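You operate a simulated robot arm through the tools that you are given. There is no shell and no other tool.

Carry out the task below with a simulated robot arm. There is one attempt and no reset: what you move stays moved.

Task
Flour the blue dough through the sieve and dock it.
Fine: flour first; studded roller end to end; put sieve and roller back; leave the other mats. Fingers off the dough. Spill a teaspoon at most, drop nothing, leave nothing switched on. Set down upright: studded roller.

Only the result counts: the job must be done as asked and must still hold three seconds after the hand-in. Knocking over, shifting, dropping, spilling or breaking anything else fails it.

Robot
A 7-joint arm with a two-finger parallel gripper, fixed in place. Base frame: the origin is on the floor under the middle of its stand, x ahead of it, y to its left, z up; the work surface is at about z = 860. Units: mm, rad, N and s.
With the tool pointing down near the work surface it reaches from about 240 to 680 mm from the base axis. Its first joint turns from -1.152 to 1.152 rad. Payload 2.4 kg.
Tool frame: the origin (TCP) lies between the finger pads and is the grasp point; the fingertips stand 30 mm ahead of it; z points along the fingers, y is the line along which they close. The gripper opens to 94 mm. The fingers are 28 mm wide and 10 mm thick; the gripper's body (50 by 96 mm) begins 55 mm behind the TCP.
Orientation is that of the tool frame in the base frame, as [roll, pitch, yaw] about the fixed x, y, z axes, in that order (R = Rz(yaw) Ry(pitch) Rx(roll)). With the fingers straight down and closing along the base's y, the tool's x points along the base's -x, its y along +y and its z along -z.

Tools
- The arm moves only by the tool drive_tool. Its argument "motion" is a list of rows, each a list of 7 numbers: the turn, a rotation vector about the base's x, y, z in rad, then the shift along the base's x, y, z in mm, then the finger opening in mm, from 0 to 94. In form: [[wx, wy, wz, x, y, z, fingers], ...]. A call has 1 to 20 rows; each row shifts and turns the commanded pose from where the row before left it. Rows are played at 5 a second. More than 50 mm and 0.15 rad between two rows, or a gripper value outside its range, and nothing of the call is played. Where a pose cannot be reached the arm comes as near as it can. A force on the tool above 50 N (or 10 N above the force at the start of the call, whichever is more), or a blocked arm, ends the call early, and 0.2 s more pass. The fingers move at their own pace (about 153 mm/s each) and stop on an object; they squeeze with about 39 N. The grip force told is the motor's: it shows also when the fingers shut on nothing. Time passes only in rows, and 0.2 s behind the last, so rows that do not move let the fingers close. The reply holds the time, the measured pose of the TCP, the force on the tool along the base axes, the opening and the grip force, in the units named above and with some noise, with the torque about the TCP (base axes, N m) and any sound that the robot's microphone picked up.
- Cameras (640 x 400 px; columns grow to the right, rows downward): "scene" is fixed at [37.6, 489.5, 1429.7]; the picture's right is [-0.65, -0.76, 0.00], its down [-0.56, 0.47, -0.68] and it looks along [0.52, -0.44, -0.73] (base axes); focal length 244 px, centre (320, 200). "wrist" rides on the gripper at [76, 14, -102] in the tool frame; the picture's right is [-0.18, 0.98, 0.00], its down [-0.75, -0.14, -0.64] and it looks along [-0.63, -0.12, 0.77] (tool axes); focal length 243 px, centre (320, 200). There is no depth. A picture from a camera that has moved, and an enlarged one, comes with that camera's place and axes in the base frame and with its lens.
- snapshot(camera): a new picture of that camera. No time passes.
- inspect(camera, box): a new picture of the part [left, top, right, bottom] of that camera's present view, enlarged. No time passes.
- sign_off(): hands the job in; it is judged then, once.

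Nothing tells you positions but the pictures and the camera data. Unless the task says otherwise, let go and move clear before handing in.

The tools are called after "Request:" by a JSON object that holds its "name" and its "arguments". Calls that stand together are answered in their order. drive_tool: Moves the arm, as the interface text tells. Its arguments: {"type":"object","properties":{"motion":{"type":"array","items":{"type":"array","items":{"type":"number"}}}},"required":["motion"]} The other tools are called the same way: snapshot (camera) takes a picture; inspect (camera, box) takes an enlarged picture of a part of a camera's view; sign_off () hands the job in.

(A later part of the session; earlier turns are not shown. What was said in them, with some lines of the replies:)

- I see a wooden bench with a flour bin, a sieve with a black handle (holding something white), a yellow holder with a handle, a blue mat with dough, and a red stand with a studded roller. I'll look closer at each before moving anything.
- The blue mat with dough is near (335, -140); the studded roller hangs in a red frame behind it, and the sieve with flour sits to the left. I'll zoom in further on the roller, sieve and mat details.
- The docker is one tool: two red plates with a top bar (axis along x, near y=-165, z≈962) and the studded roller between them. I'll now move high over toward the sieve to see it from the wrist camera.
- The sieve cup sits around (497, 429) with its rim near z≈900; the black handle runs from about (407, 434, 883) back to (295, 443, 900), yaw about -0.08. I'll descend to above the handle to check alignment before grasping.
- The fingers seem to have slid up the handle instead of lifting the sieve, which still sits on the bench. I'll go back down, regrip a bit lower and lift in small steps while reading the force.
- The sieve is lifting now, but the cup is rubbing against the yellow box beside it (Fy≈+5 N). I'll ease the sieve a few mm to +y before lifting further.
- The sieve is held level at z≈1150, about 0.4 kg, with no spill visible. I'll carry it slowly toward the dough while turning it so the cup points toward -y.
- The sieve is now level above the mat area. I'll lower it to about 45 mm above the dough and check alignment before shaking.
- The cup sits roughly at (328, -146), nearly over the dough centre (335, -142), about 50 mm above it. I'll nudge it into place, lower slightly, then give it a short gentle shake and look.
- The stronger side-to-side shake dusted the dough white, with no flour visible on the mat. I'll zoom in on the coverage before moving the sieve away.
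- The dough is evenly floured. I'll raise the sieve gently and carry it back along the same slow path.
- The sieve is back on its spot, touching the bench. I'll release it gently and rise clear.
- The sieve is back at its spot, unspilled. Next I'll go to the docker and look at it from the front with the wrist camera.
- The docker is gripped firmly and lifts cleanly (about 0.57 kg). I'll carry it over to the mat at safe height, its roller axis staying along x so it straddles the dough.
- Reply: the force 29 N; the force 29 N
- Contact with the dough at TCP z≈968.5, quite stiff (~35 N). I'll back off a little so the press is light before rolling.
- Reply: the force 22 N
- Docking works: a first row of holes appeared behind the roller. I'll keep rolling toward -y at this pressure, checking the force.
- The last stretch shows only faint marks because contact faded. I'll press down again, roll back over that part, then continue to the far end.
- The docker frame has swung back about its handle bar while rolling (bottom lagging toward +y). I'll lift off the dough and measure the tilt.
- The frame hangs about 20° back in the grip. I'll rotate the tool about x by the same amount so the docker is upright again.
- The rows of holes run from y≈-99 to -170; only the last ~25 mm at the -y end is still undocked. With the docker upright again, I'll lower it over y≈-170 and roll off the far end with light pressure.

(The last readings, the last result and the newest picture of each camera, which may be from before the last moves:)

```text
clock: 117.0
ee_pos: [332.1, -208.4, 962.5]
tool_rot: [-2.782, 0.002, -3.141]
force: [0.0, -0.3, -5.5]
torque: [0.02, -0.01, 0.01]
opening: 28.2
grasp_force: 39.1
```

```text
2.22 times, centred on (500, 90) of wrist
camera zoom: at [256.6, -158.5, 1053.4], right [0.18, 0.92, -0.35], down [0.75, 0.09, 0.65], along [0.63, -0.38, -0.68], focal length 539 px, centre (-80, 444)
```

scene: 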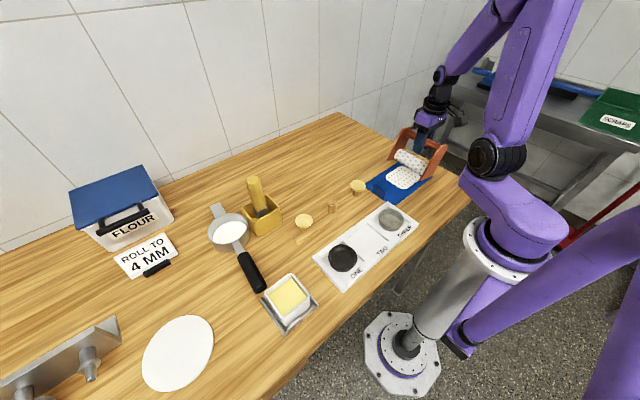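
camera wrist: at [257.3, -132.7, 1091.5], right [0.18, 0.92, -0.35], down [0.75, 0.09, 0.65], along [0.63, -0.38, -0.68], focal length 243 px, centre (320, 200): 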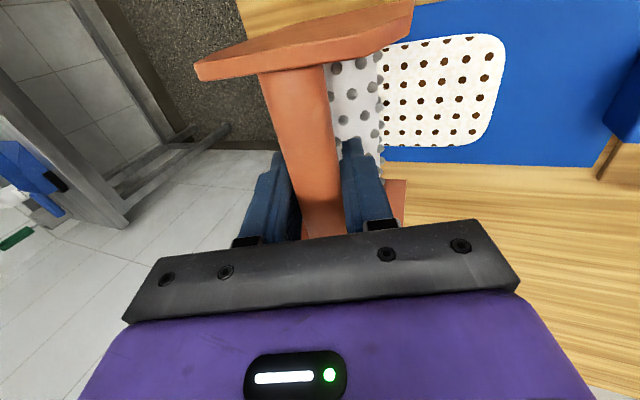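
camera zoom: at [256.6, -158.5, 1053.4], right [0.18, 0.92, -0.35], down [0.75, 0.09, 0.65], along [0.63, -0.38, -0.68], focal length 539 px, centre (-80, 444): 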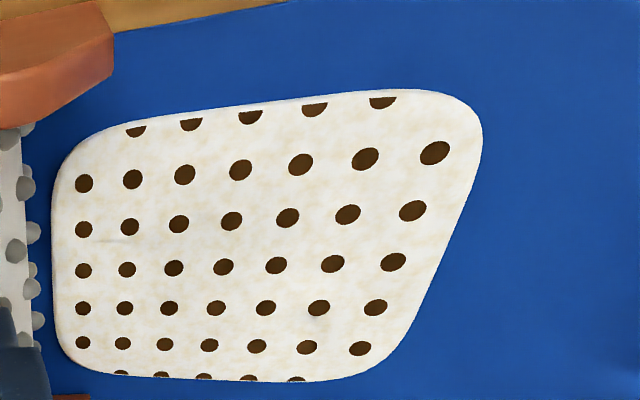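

Seven full rows of holes now run end to end and nothing else moved. I'll lift the docker and carry it back to its place, keeping it upright.

Request:
{"name": "drive_tool", "arguments": {"motion": [[0, 0, 0, 0, 0, 3, 0], [0, 0, 0, 0, 0, 8, 0], [0, 0, 0, 0, 0, 14, 0], [0, 0, 0, 0, 0, 18, 0], [0, 0, 0, 0, 0, 18, 0], [0, 0, 0, 0, 0, 12, 0], [0, 0, 0, 4, 1, 5, 0], [0, 0, 0, 10, 2, 0, 0], [0, 0, 0, 16, 4, 0, 0], [0, 0, 0, 22, 5, 0, 0], [0, 0, 0, 25, 5, 0, 0], [0, 0, 0, 25, 5, 0, 0], [0, 0, 0, 25, 5, 0, 0], [0, 0, 0, 25, 5, 0, 0], [0, 0, 0, 24, 5, 0, 0], [0, 0, 0, 20, 5, 0, 0], [0, 0, 0, 16, 3, 0, 0], [0, 0, 0, 10, 2, 0, 0], [0, 0, 0, 5, 1, 0, 0], [0, 0, 0, 0, 0, 0, 0]]}}

Request:
{"name": "snapshot", "arguments": {"camera": "scene"}}

Request:
{"name": "inspect", "arguments": {"camera": "scene", "box": [315, 60, 415, 170]}}

Request:
{"name": "snapshot", "arguments": {"camera": "wrist"}}

```text
clock: 121.2
ee_pos: [560.8, -160.6, 1040.6]
tool_rot: [-2.782, -0.001, -3.141]
force: [-0.2, 0.1, -5.8]
torque: [0.04, -0.02, 0.01]
opening: 27.7
grasp_force: 38.9
```

```text
taken
```

scene: 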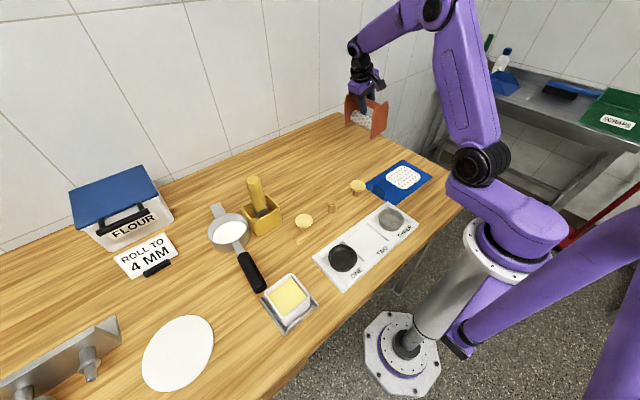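

```text
3.64 times, centred on (365, 115) of scene
camera zoom: at [37.7, 489.5, 1429.7], right [-0.65, -0.76, 0.0], down [-0.56, 0.47, -0.68], along [0.52, -0.44, -0.73], focal length 888 px, centre (156, 509)
```

zoom: 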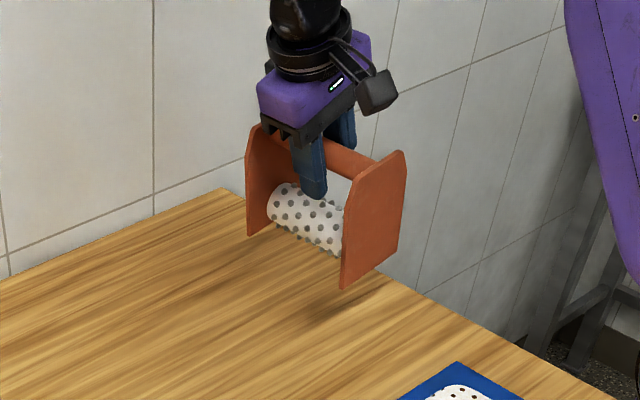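

```text
taken
camera wrist: at [484.7, -111.1, 1131.2], right [0.18, 0.92, -0.35], down [0.75, 0.09, 0.65], along [0.63, -0.38, -0.68], focal length 243 px, centre (320, 200)
```

wrist: 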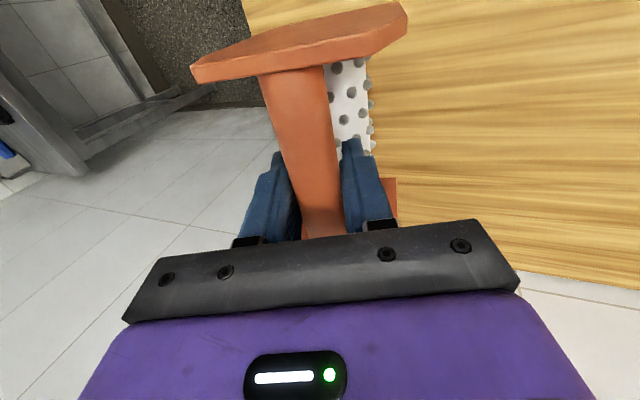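

Request:
{"name": "inspect", "arguments": {"camera": "scene", "box": [370, 95, 390, 140]}}

Request:
{"name": "inspect", "arguments": {"camera": "scene", "box": [338, 90, 394, 142]}}

```text
8.89 times, centred on (380, 118) of scene
camera zoom: at [37.7, 489.5, 1429.7], right [-0.65, -0.76, 0.0], down [-0.56, 0.47, -0.68], along [0.52, -0.44, -0.73], focal length 2169 px, centre (-213, 933)
```

zoom: 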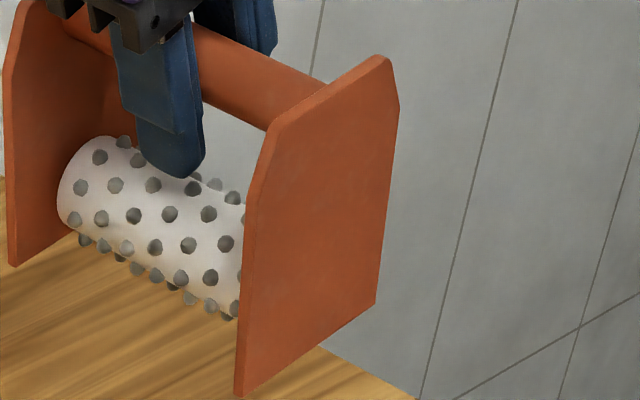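

```text
7.69 times, centred on (366, 116) of scene
camera zoom: at [37.7, 489.5, 1429.7], right [-0.65, -0.76, 0.0], down [-0.56, 0.47, -0.68], along [0.52, -0.44, -0.73], focal length 1877 px, centre (-34, 846)
```

zoom: 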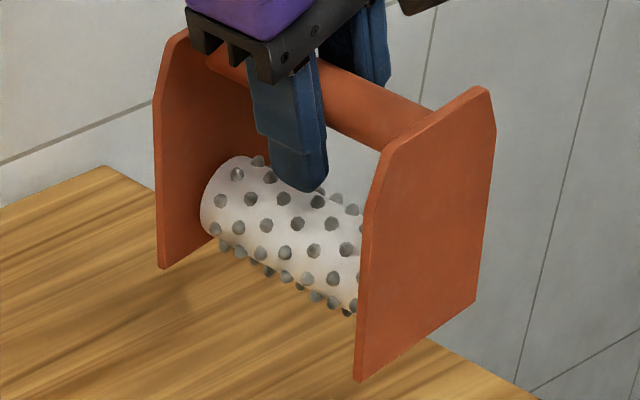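

The frame is leaning about 0.12 rad the other way now. I'll correct that with a small counter-rotation and re-measure before setting it down.

Request:
{"name": "drive_tool", "arguments": {"motion": [[0.04, 0, 0, 0, 0, 0, 0], [0.05, 0, 0, 0, 0, 0, 0], [0.03, 0, 0, 0, 0, 0, 0], [0, 0, 0, 0, 0, 0, 0]]}}

Request:
{"name": "inspect", "arguments": {"camera": "scene", "box": [370, 95, 390, 140]}}

Request:
{"name": "drive_tool", "arguments": {"motion": [[0, 0, 0, 0, 0, 0, 0]]}}

Request:
{"name": "drive_tool", "arguments": {"motion": [[0, 0, 0, 0, 0, 0, 0]]}}

Request:
{"name": "drive_tool", "arguments": {"motion": [[0, 0, 0, 0, 0, 0, 0]]}}

```text
clock: 122.2
ee_pos: [560.7, -161.5, 1039.6]
tool_rot: [-2.903, -0.001, 3.14]
force: [0.4, 0.1, -5.3]
torque: [0.01, -0.02, 0.0]
opening: 27.7
grasp_force: 38.6
```

```text
8.89 times, centred on (380, 118) of scene
camera zoom: at [37.7, 489.5, 1429.7], right [-0.65, -0.76, 0.0], down [-0.56, 0.47, -0.68], along [0.52, -0.44, -0.73], focal length 2169 px, centre (-213, 933)
```

zoom: 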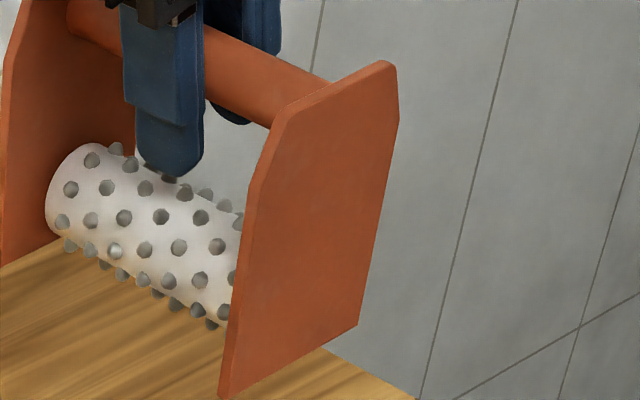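

```text
clock: 122.6
ee_pos: [560.8, -160.1, 1040.6]
tool_rot: [-2.9, -0.001, -3.141]
force: [0.0, 0.4, -5.6]
torque: [0.01, 0.0, -0.01]
opening: 27.8
grasp_force: 38.9
```

```text
clock: 123.0
ee_pos: [561.2, -161.6, 1040.0]
tool_rot: [-2.9, 0.0, 3.141]
force: [0.1, 0.3, -5.4]
torque: [-0.01, 0.0, -0.02]
opening: 27.8
grasp_force: 38.7
```

```text
clock: 123.4
ee_pos: [560.1, -161.3, 1041.0]
tool_rot: [-2.9, 0.001, 3.141]
force: [-0.7, -0.3, -5.2]
torque: [-0.05, -0.02, -0.02]
opening: 27.9
grasp_force: 39.0
```

Request:
{"name": "inspect", "arguments": {"camera": "scene", "box": [335, 85, 397, 145]}}

```text
6.67 times, centred on (366, 115) of scene
camera zoom: at [37.7, 489.5, 1429.7], right [-0.65, -0.76, 0.0], down [-0.56, 0.47, -0.68], along [0.52, -0.44, -0.73], focal length 1627 px, centre (13, 767)
```

zoom: 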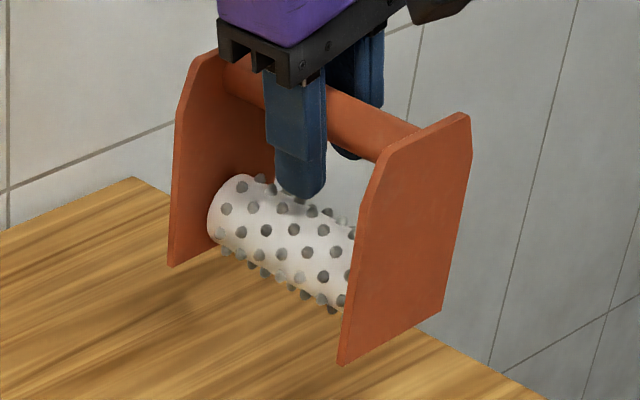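

The docker is upright and level in both directions, right above its original spot. Lowering it slowly now.

Request:
{"name": "drive_tool", "arguments": {"motion": [[0, 0, 0, 0, 0, -4, 0], [0, 0, 0, 0, 0, -8, 0], [0, 0, 0, 0, 0, -12, 0], [0, 0, 0, 0, 0, -14, 0], [0, 0, 0, 0, 0, -14, 0], [0, 0, 0, 0, 0, -11, 0], [0, 0, 0, 0, 0, -7, 0], [0, 0, 0, 0, 0, -4, 0], [0, 0, 0, 0, 0, -2, 0], [0, 0, 0, 0, 0, 0, 0]]}}

Request:
{"name": "inspect", "arguments": {"camera": "scene", "box": [335, 100, 397, 165]}}

```text
clock: 125.6
ee_pos: [561.2, -160.1, 966.1]
tool_rot: [-2.901, 0.0, 3.141]
force: [0.0, -0.4, -5.5]
torque: [0.0, 0.01, 0.01]
opening: 27.4
grasp_force: 38.7
```

```text
6.15 times, centred on (366, 132) of scene
camera zoom: at [37.7, 489.5, 1429.7], right [-0.65, -0.76, 0.0], down [-0.56, 0.47, -0.68], along [0.52, -0.44, -0.73], focal length 1502 px, centre (37, 615)
```

zoom: 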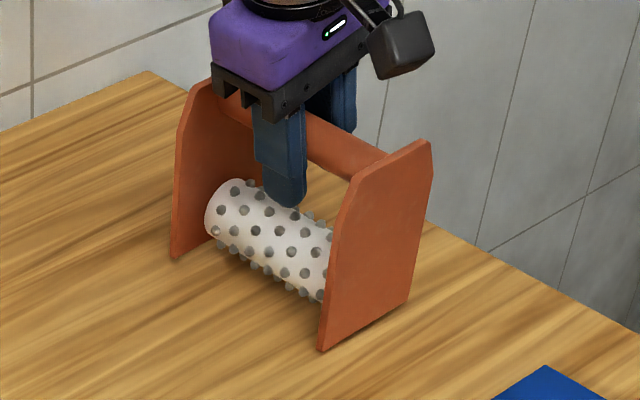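

Request:
{"name": "drive_tool", "arguments": {"motion": [[0, 0, 0, 0, 0, -2, 0], [0, 0, 0, 0, 0, -3, 0], [0, 0, 0, 0, 0, -2, 0], [0, 0, 0, 0, 0, 0, 0]]}}

Request:
{"name": "drive_tool", "arguments": {"motion": [[0, 0, 0, 0, 0, -1, 0], [0, 0, 0, 0, 0, 0, 0]]}}

Request:
{"name": "drive_tool", "arguments": {"motion": [[0, 0, 0, 0, 0, -1, 0], [0, 0, 0, 0, 0, 0, 0]]}}

```text
clock: 126.6
ee_pos: [560.6, -160.7, 958.1]
tool_rot: [-2.901, 0.001, 3.141]
force: [0.6, 0.1, -5.7]
torque: [0.0, 0.01, 0.02]
opening: 27.8
grasp_force: 39.8
```

```text
clock: 127.2
ee_pos: [560.0, -160.8, 956.4]
tool_rot: [-2.9, -0.001, -3.141]
force: [-0.5, -0.7, -6.0]
torque: [-0.02, 0.03, 0.02]
opening: 28.0
grasp_force: 39.0
```

```text
clock: 127.8
ee_pos: [560.2, -162.0, 956.2]
tool_rot: [-2.901, 0.001, 3.141]
force: [-0.2, -3.1, 8.4]
torque: [0.19, 0.96, 0.27]
opening: 27.9
grasp_force: 39.3
```

Request:
{"name": "drive_tool", "arguments": {"motion": [[0, 0, 0, 0, 0, -0.5, 0], [0, 0, 0, 0, 0, 0, 0]]}}

Request:
{"name": "inspect", "arguments": {"camera": "scene", "box": [335, 105, 397, 165]}}

```text
clock: 128.4
ee_pos: [562.3, -162.3, 956.3]
tool_rot: [-2.9, 0.002, -3.139]
force: [-0.1, -7.6, 13.0]
torque: [0.09, 1.16, 0.45]
opening: 27.8
grasp_force: 39.2
```

```text
6.67 times, centred on (366, 135) of scene
camera zoom: at [37.5, 489.4, 1429.7], right [-0.65, -0.76, 0.0], down [-0.56, 0.47, -0.68], along [0.52, -0.44, -0.73], focal length 1627 px, centre (13, 633)
```

zoom: 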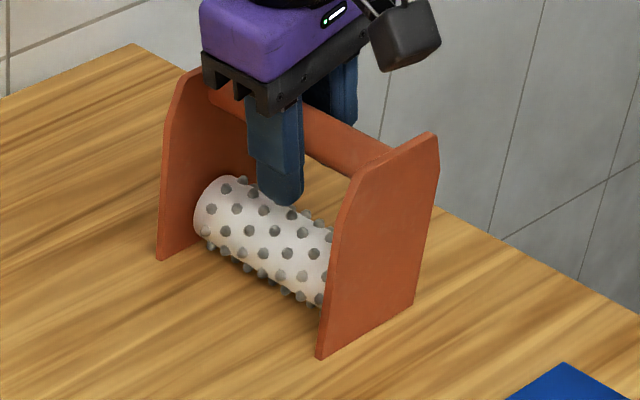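

Request:
{"name": "drive_tool", "arguments": {"motion": [[0, 0.012, 0, 0, 0.8, 0.2, 0], [0, 0, 0, 0, 0, 0, 0]]}}

Request:
{"name": "drive_tool", "arguments": {"motion": [[0, 0.01, 0, 0, 0, 0, 0], [0, 0, 0, 0, 0, 0, 0]]}}

```text
clock: 129.0
ee_pos: [562.6, -159.7, 957.1]
tool_rot: [-2.902, -0.011, 3.139]
force: [1.6, -3.0, 5.6]
torque: [0.06, -0.89, -0.33]
opening: 27.8
grasp_force: 38.9
```

```text
clock: 129.6
ee_pos: [562.3, -159.1, 956.1]
tool_rot: [-2.901, -0.019, -3.141]
force: [3.3, -2.7, 6.0]
torque: [0.17, -1.1, -0.31]
opening: 27.9
grasp_force: 39.3
```

Request:
{"name": "drive_tool", "arguments": {"motion": [[0, -0.016, 0, 0, 0.4, 0, 0], [0, 0, 0, 0, 0, 0, 0]]}}

```text
clock: 130.2
ee_pos: [559.4, -158.3, 955.3]
tool_rot: [-2.903, -0.008, -3.14]
force: [1.2, -2.1, 1.0]
torque: [0.09, -0.11, -0.1]
opening: 27.9
grasp_force: 39.2
```

The docker is resting evenly on the bench. I'll open the fingers gradually and back away.

Request:
{"name": "drive_tool", "arguments": {"motion": [[0, 0, 0, 0, 0, 0, 28], [0, 0, 0, 0, 0, 0, 29], [0, 0, 0, 0, 0, 0, 31], [0, 0, 0, 0, 0, 0, 35], [0, 0, 0, 0, 0, 0, 40], [0, 0, 0, 0, 0, 0, 40]]}}

Request:
{"name": "inspect", "arguments": {"camera": "scene", "box": [335, 105, 397, 165]}}

Request:
{"name": "snapshot", "arguments": {"camera": "wrist"}}

```text
clock: 131.6
ee_pos: [560.2, -158.4, 955.7]
tool_rot: [-2.9, -0.005, -3.141]
force: [-1.0, -0.1, 0.8]
torque: [-0.02, 0.0, 0.02]
opening: 40.1
grasp_force: 0.1
```

```text
6.67 times, centred on (366, 135) of scene
camera zoom: at [37.6, 489.5, 1429.7], right [-0.65, -0.76, 0.0], down [-0.56, 0.47, -0.68], along [0.52, -0.44, -0.73], focal length 1627 px, centre (13, 633)
```

zoom: 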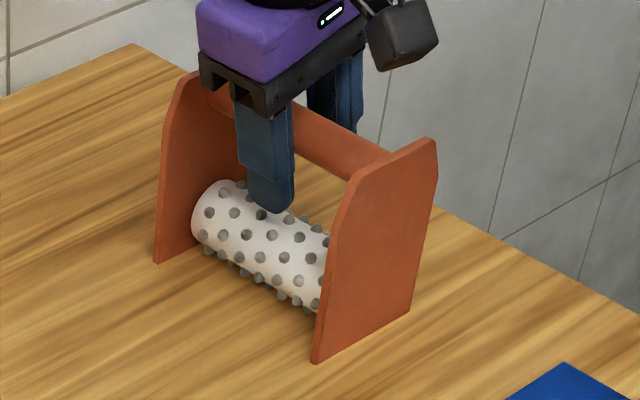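

```text
taken
camera wrist: at [484.7, -120.7, 1053.1], right [0.18, 0.95, -0.23], down [0.76, 0.02, 0.65], along [0.63, -0.3, -0.72], focal length 243 px, centre (320, 200)
```

wrist: 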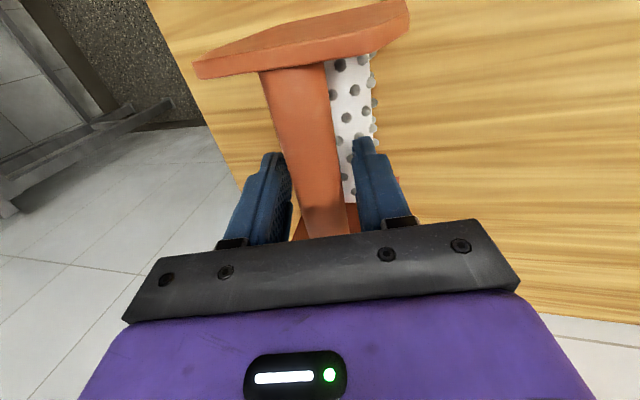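

Request:
{"name": "drive_tool", "arguments": {"motion": [[0, 0, 0, 0, 0, 0, 50], [0, 0, 0, 0, 0, 0, 65], [0, 0, 0, 0, 0, 0, 80], [0, 0, 0, 0, 1, 5, 80], [0, 0, 0, 0, 3, 12, 80], [0, 0, 0, 0, 4, 18, 80], [0, 0, 0, 0, 4, 20, 80], [0, 0, 0, 0, 3, 20, 80], [0, 0, 0, 0, 0, 25, 80], [0.06, 0, 0, 0, 0, 30, 80], [0.09, 0, 0, 0, 0, 30, 80], [0.09, 0, 0, 0, 0, 20, 80], [0, 0, 0, 0, 0, 0, 80]]}}

Request:
{"name": "snapshot", "arguments": {"camera": "scene"}}

Request:
{"name": "inspect", "arguments": {"camera": "scene", "box": [335, 105, 397, 165]}}

Request:
{"name": "snapshot", "arguments": {"camera": "wrist"}}

```text
clock: 134.4
ee_pos: [560.0, -146.4, 1138.2]
tool_rot: [3.14, -0.005, -3.141]
force: [-1.1, -0.4, -1.2]
torque: [0.03, 0.03, 0.01]
opening: 80.2
grasp_force: 0.1
```

```text
taken
```

scene: 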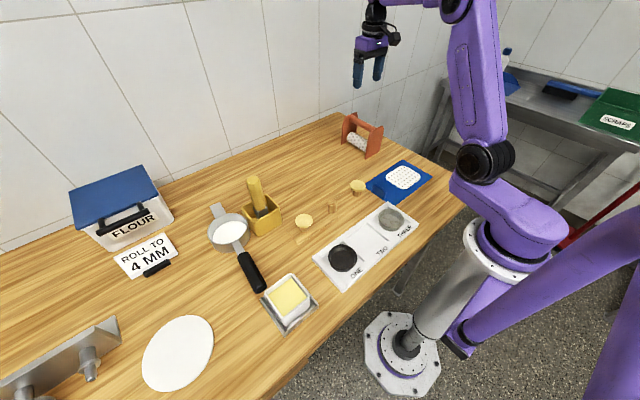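

```text
6.67 times, centred on (366, 135) of scene
camera zoom: at [37.6, 489.5, 1429.7], right [-0.65, -0.76, 0.0], down [-0.56, 0.47, -0.68], along [0.52, -0.44, -0.73], focal length 1627 px, centre (13, 633)
```

zoom: 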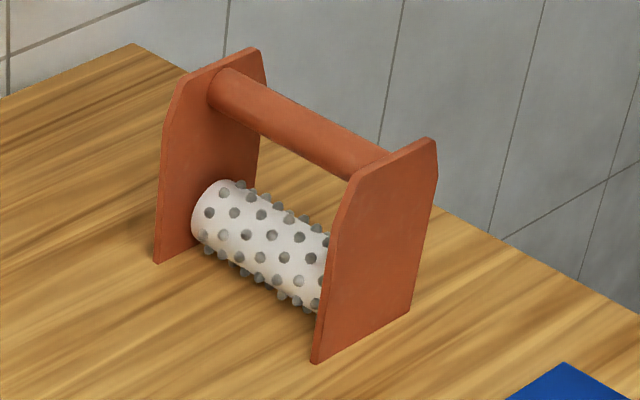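

```text
taken
camera wrist: at [484.5, -132.2, 1240.7], right [0.18, 0.98, 0.0], down [0.76, -0.14, 0.64], along [0.63, -0.12, -0.77], focal length 243 px, centre (320, 200)
```

wrist: 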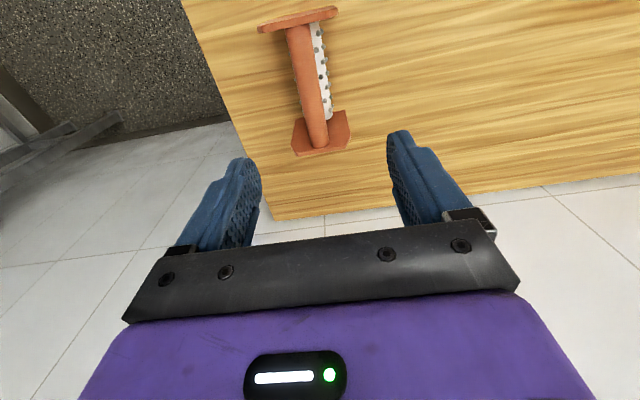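

The docker stands upright on its spot. I'll do a final check of the dough, mat, sieve and neighbours before handing in.

Request:
{"name": "inspect", "arguments": {"camera": "scene", "box": [340, 150, 440, 212]}}

Request:
{"name": "inspect", "arguments": {"camera": "scene", "box": [190, 160, 350, 260]}}

Request:
{"name": "inspect", "arguments": {"camera": "scene", "box": [320, 100, 480, 200]}}

Request:
{"name": "inspect", "arguments": {"camera": "scene", "box": [380, 160, 425, 192]}}

```text
6.40 times, centred on (390, 181) of scene
camera zoom: at [37.6, 489.5, 1429.7], right [-0.65, -0.76, 0.0], down [-0.56, 0.47, -0.68], along [0.52, -0.44, -0.73], focal length 1562 px, centre (-128, 322)
```

zoom: 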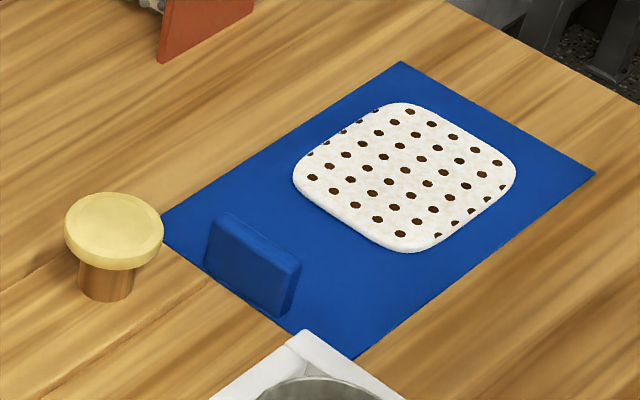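

```text
4.00 times, centred on (270, 210) of scene
camera zoom: at [37.6, 489.5, 1429.7], right [-0.65, -0.76, 0.0], down [-0.56, 0.47, -0.68], along [0.52, -0.44, -0.73], focal length 976 px, centre (520, 160)
```

zoom: 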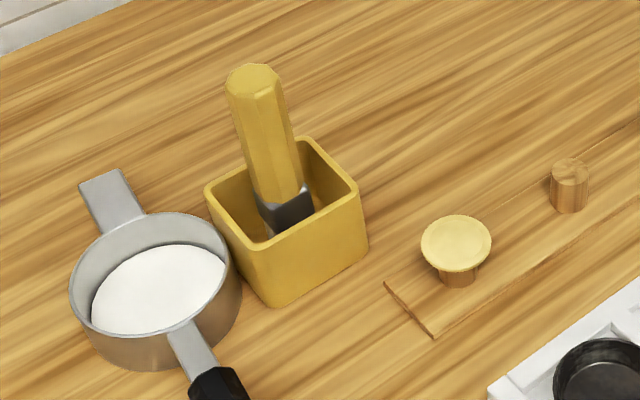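

```text
4.00 times, centred on (400, 150) of scene
camera zoom: at [37.6, 489.5, 1429.7], right [-0.65, -0.76, 0.0], down [-0.56, 0.47, -0.68], along [0.52, -0.44, -0.73], focal length 976 px, centre (0, 400)
```

zoom: 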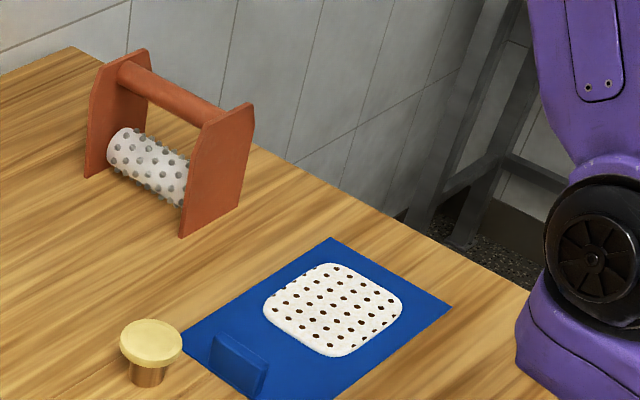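

```text
12.50 times, centred on (402, 176) of scene
camera zoom: at [37.6, 489.5, 1429.7], right [-0.65, -0.76, 0.0], down [-0.56, 0.47, -0.68], along [0.52, -0.44, -0.73], focal length 3051 px, centre (-711, 500)
```

zoom: 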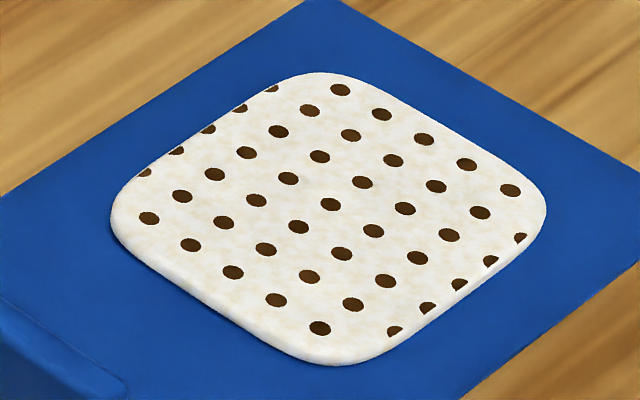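

The dough is floured and has holes from end to end. The mat and neighbouring objects haven't moved, the sieve and upright docker are back within about 2–3 mm of where they were, and the arm is clear. I'm handing the job in.

Request:
{"name": "sign_off", "arguments": {}}

```text
The job is handed in.
```

The blue dough is floured through the sieve and docked from end to end, and I've handed the job in. I haven't seen the verdict.

- **Flour:** The dough is evenly dusted, and I could see no flour on the mat or the bench. The sieve only let flour through once I shook it hard from side to side, with the cup centred over the dough.
- **Docking:** Seven rows of holes run the length of the dough. It took two goes: the roller frame tipped in the grip near the far end, so I lifted off, straightened it and finished the last stretch.
- **Back in place:** The sieve and the studded roller are within about 2–3 mm of where they started, and the roller is standing upright.
- **Everything else:** Nothing was dropped, no fingers touched the dough, and nothing was switched on. The sieve rubbed the yellow box beside it as I first lifted it, but the box did not move.
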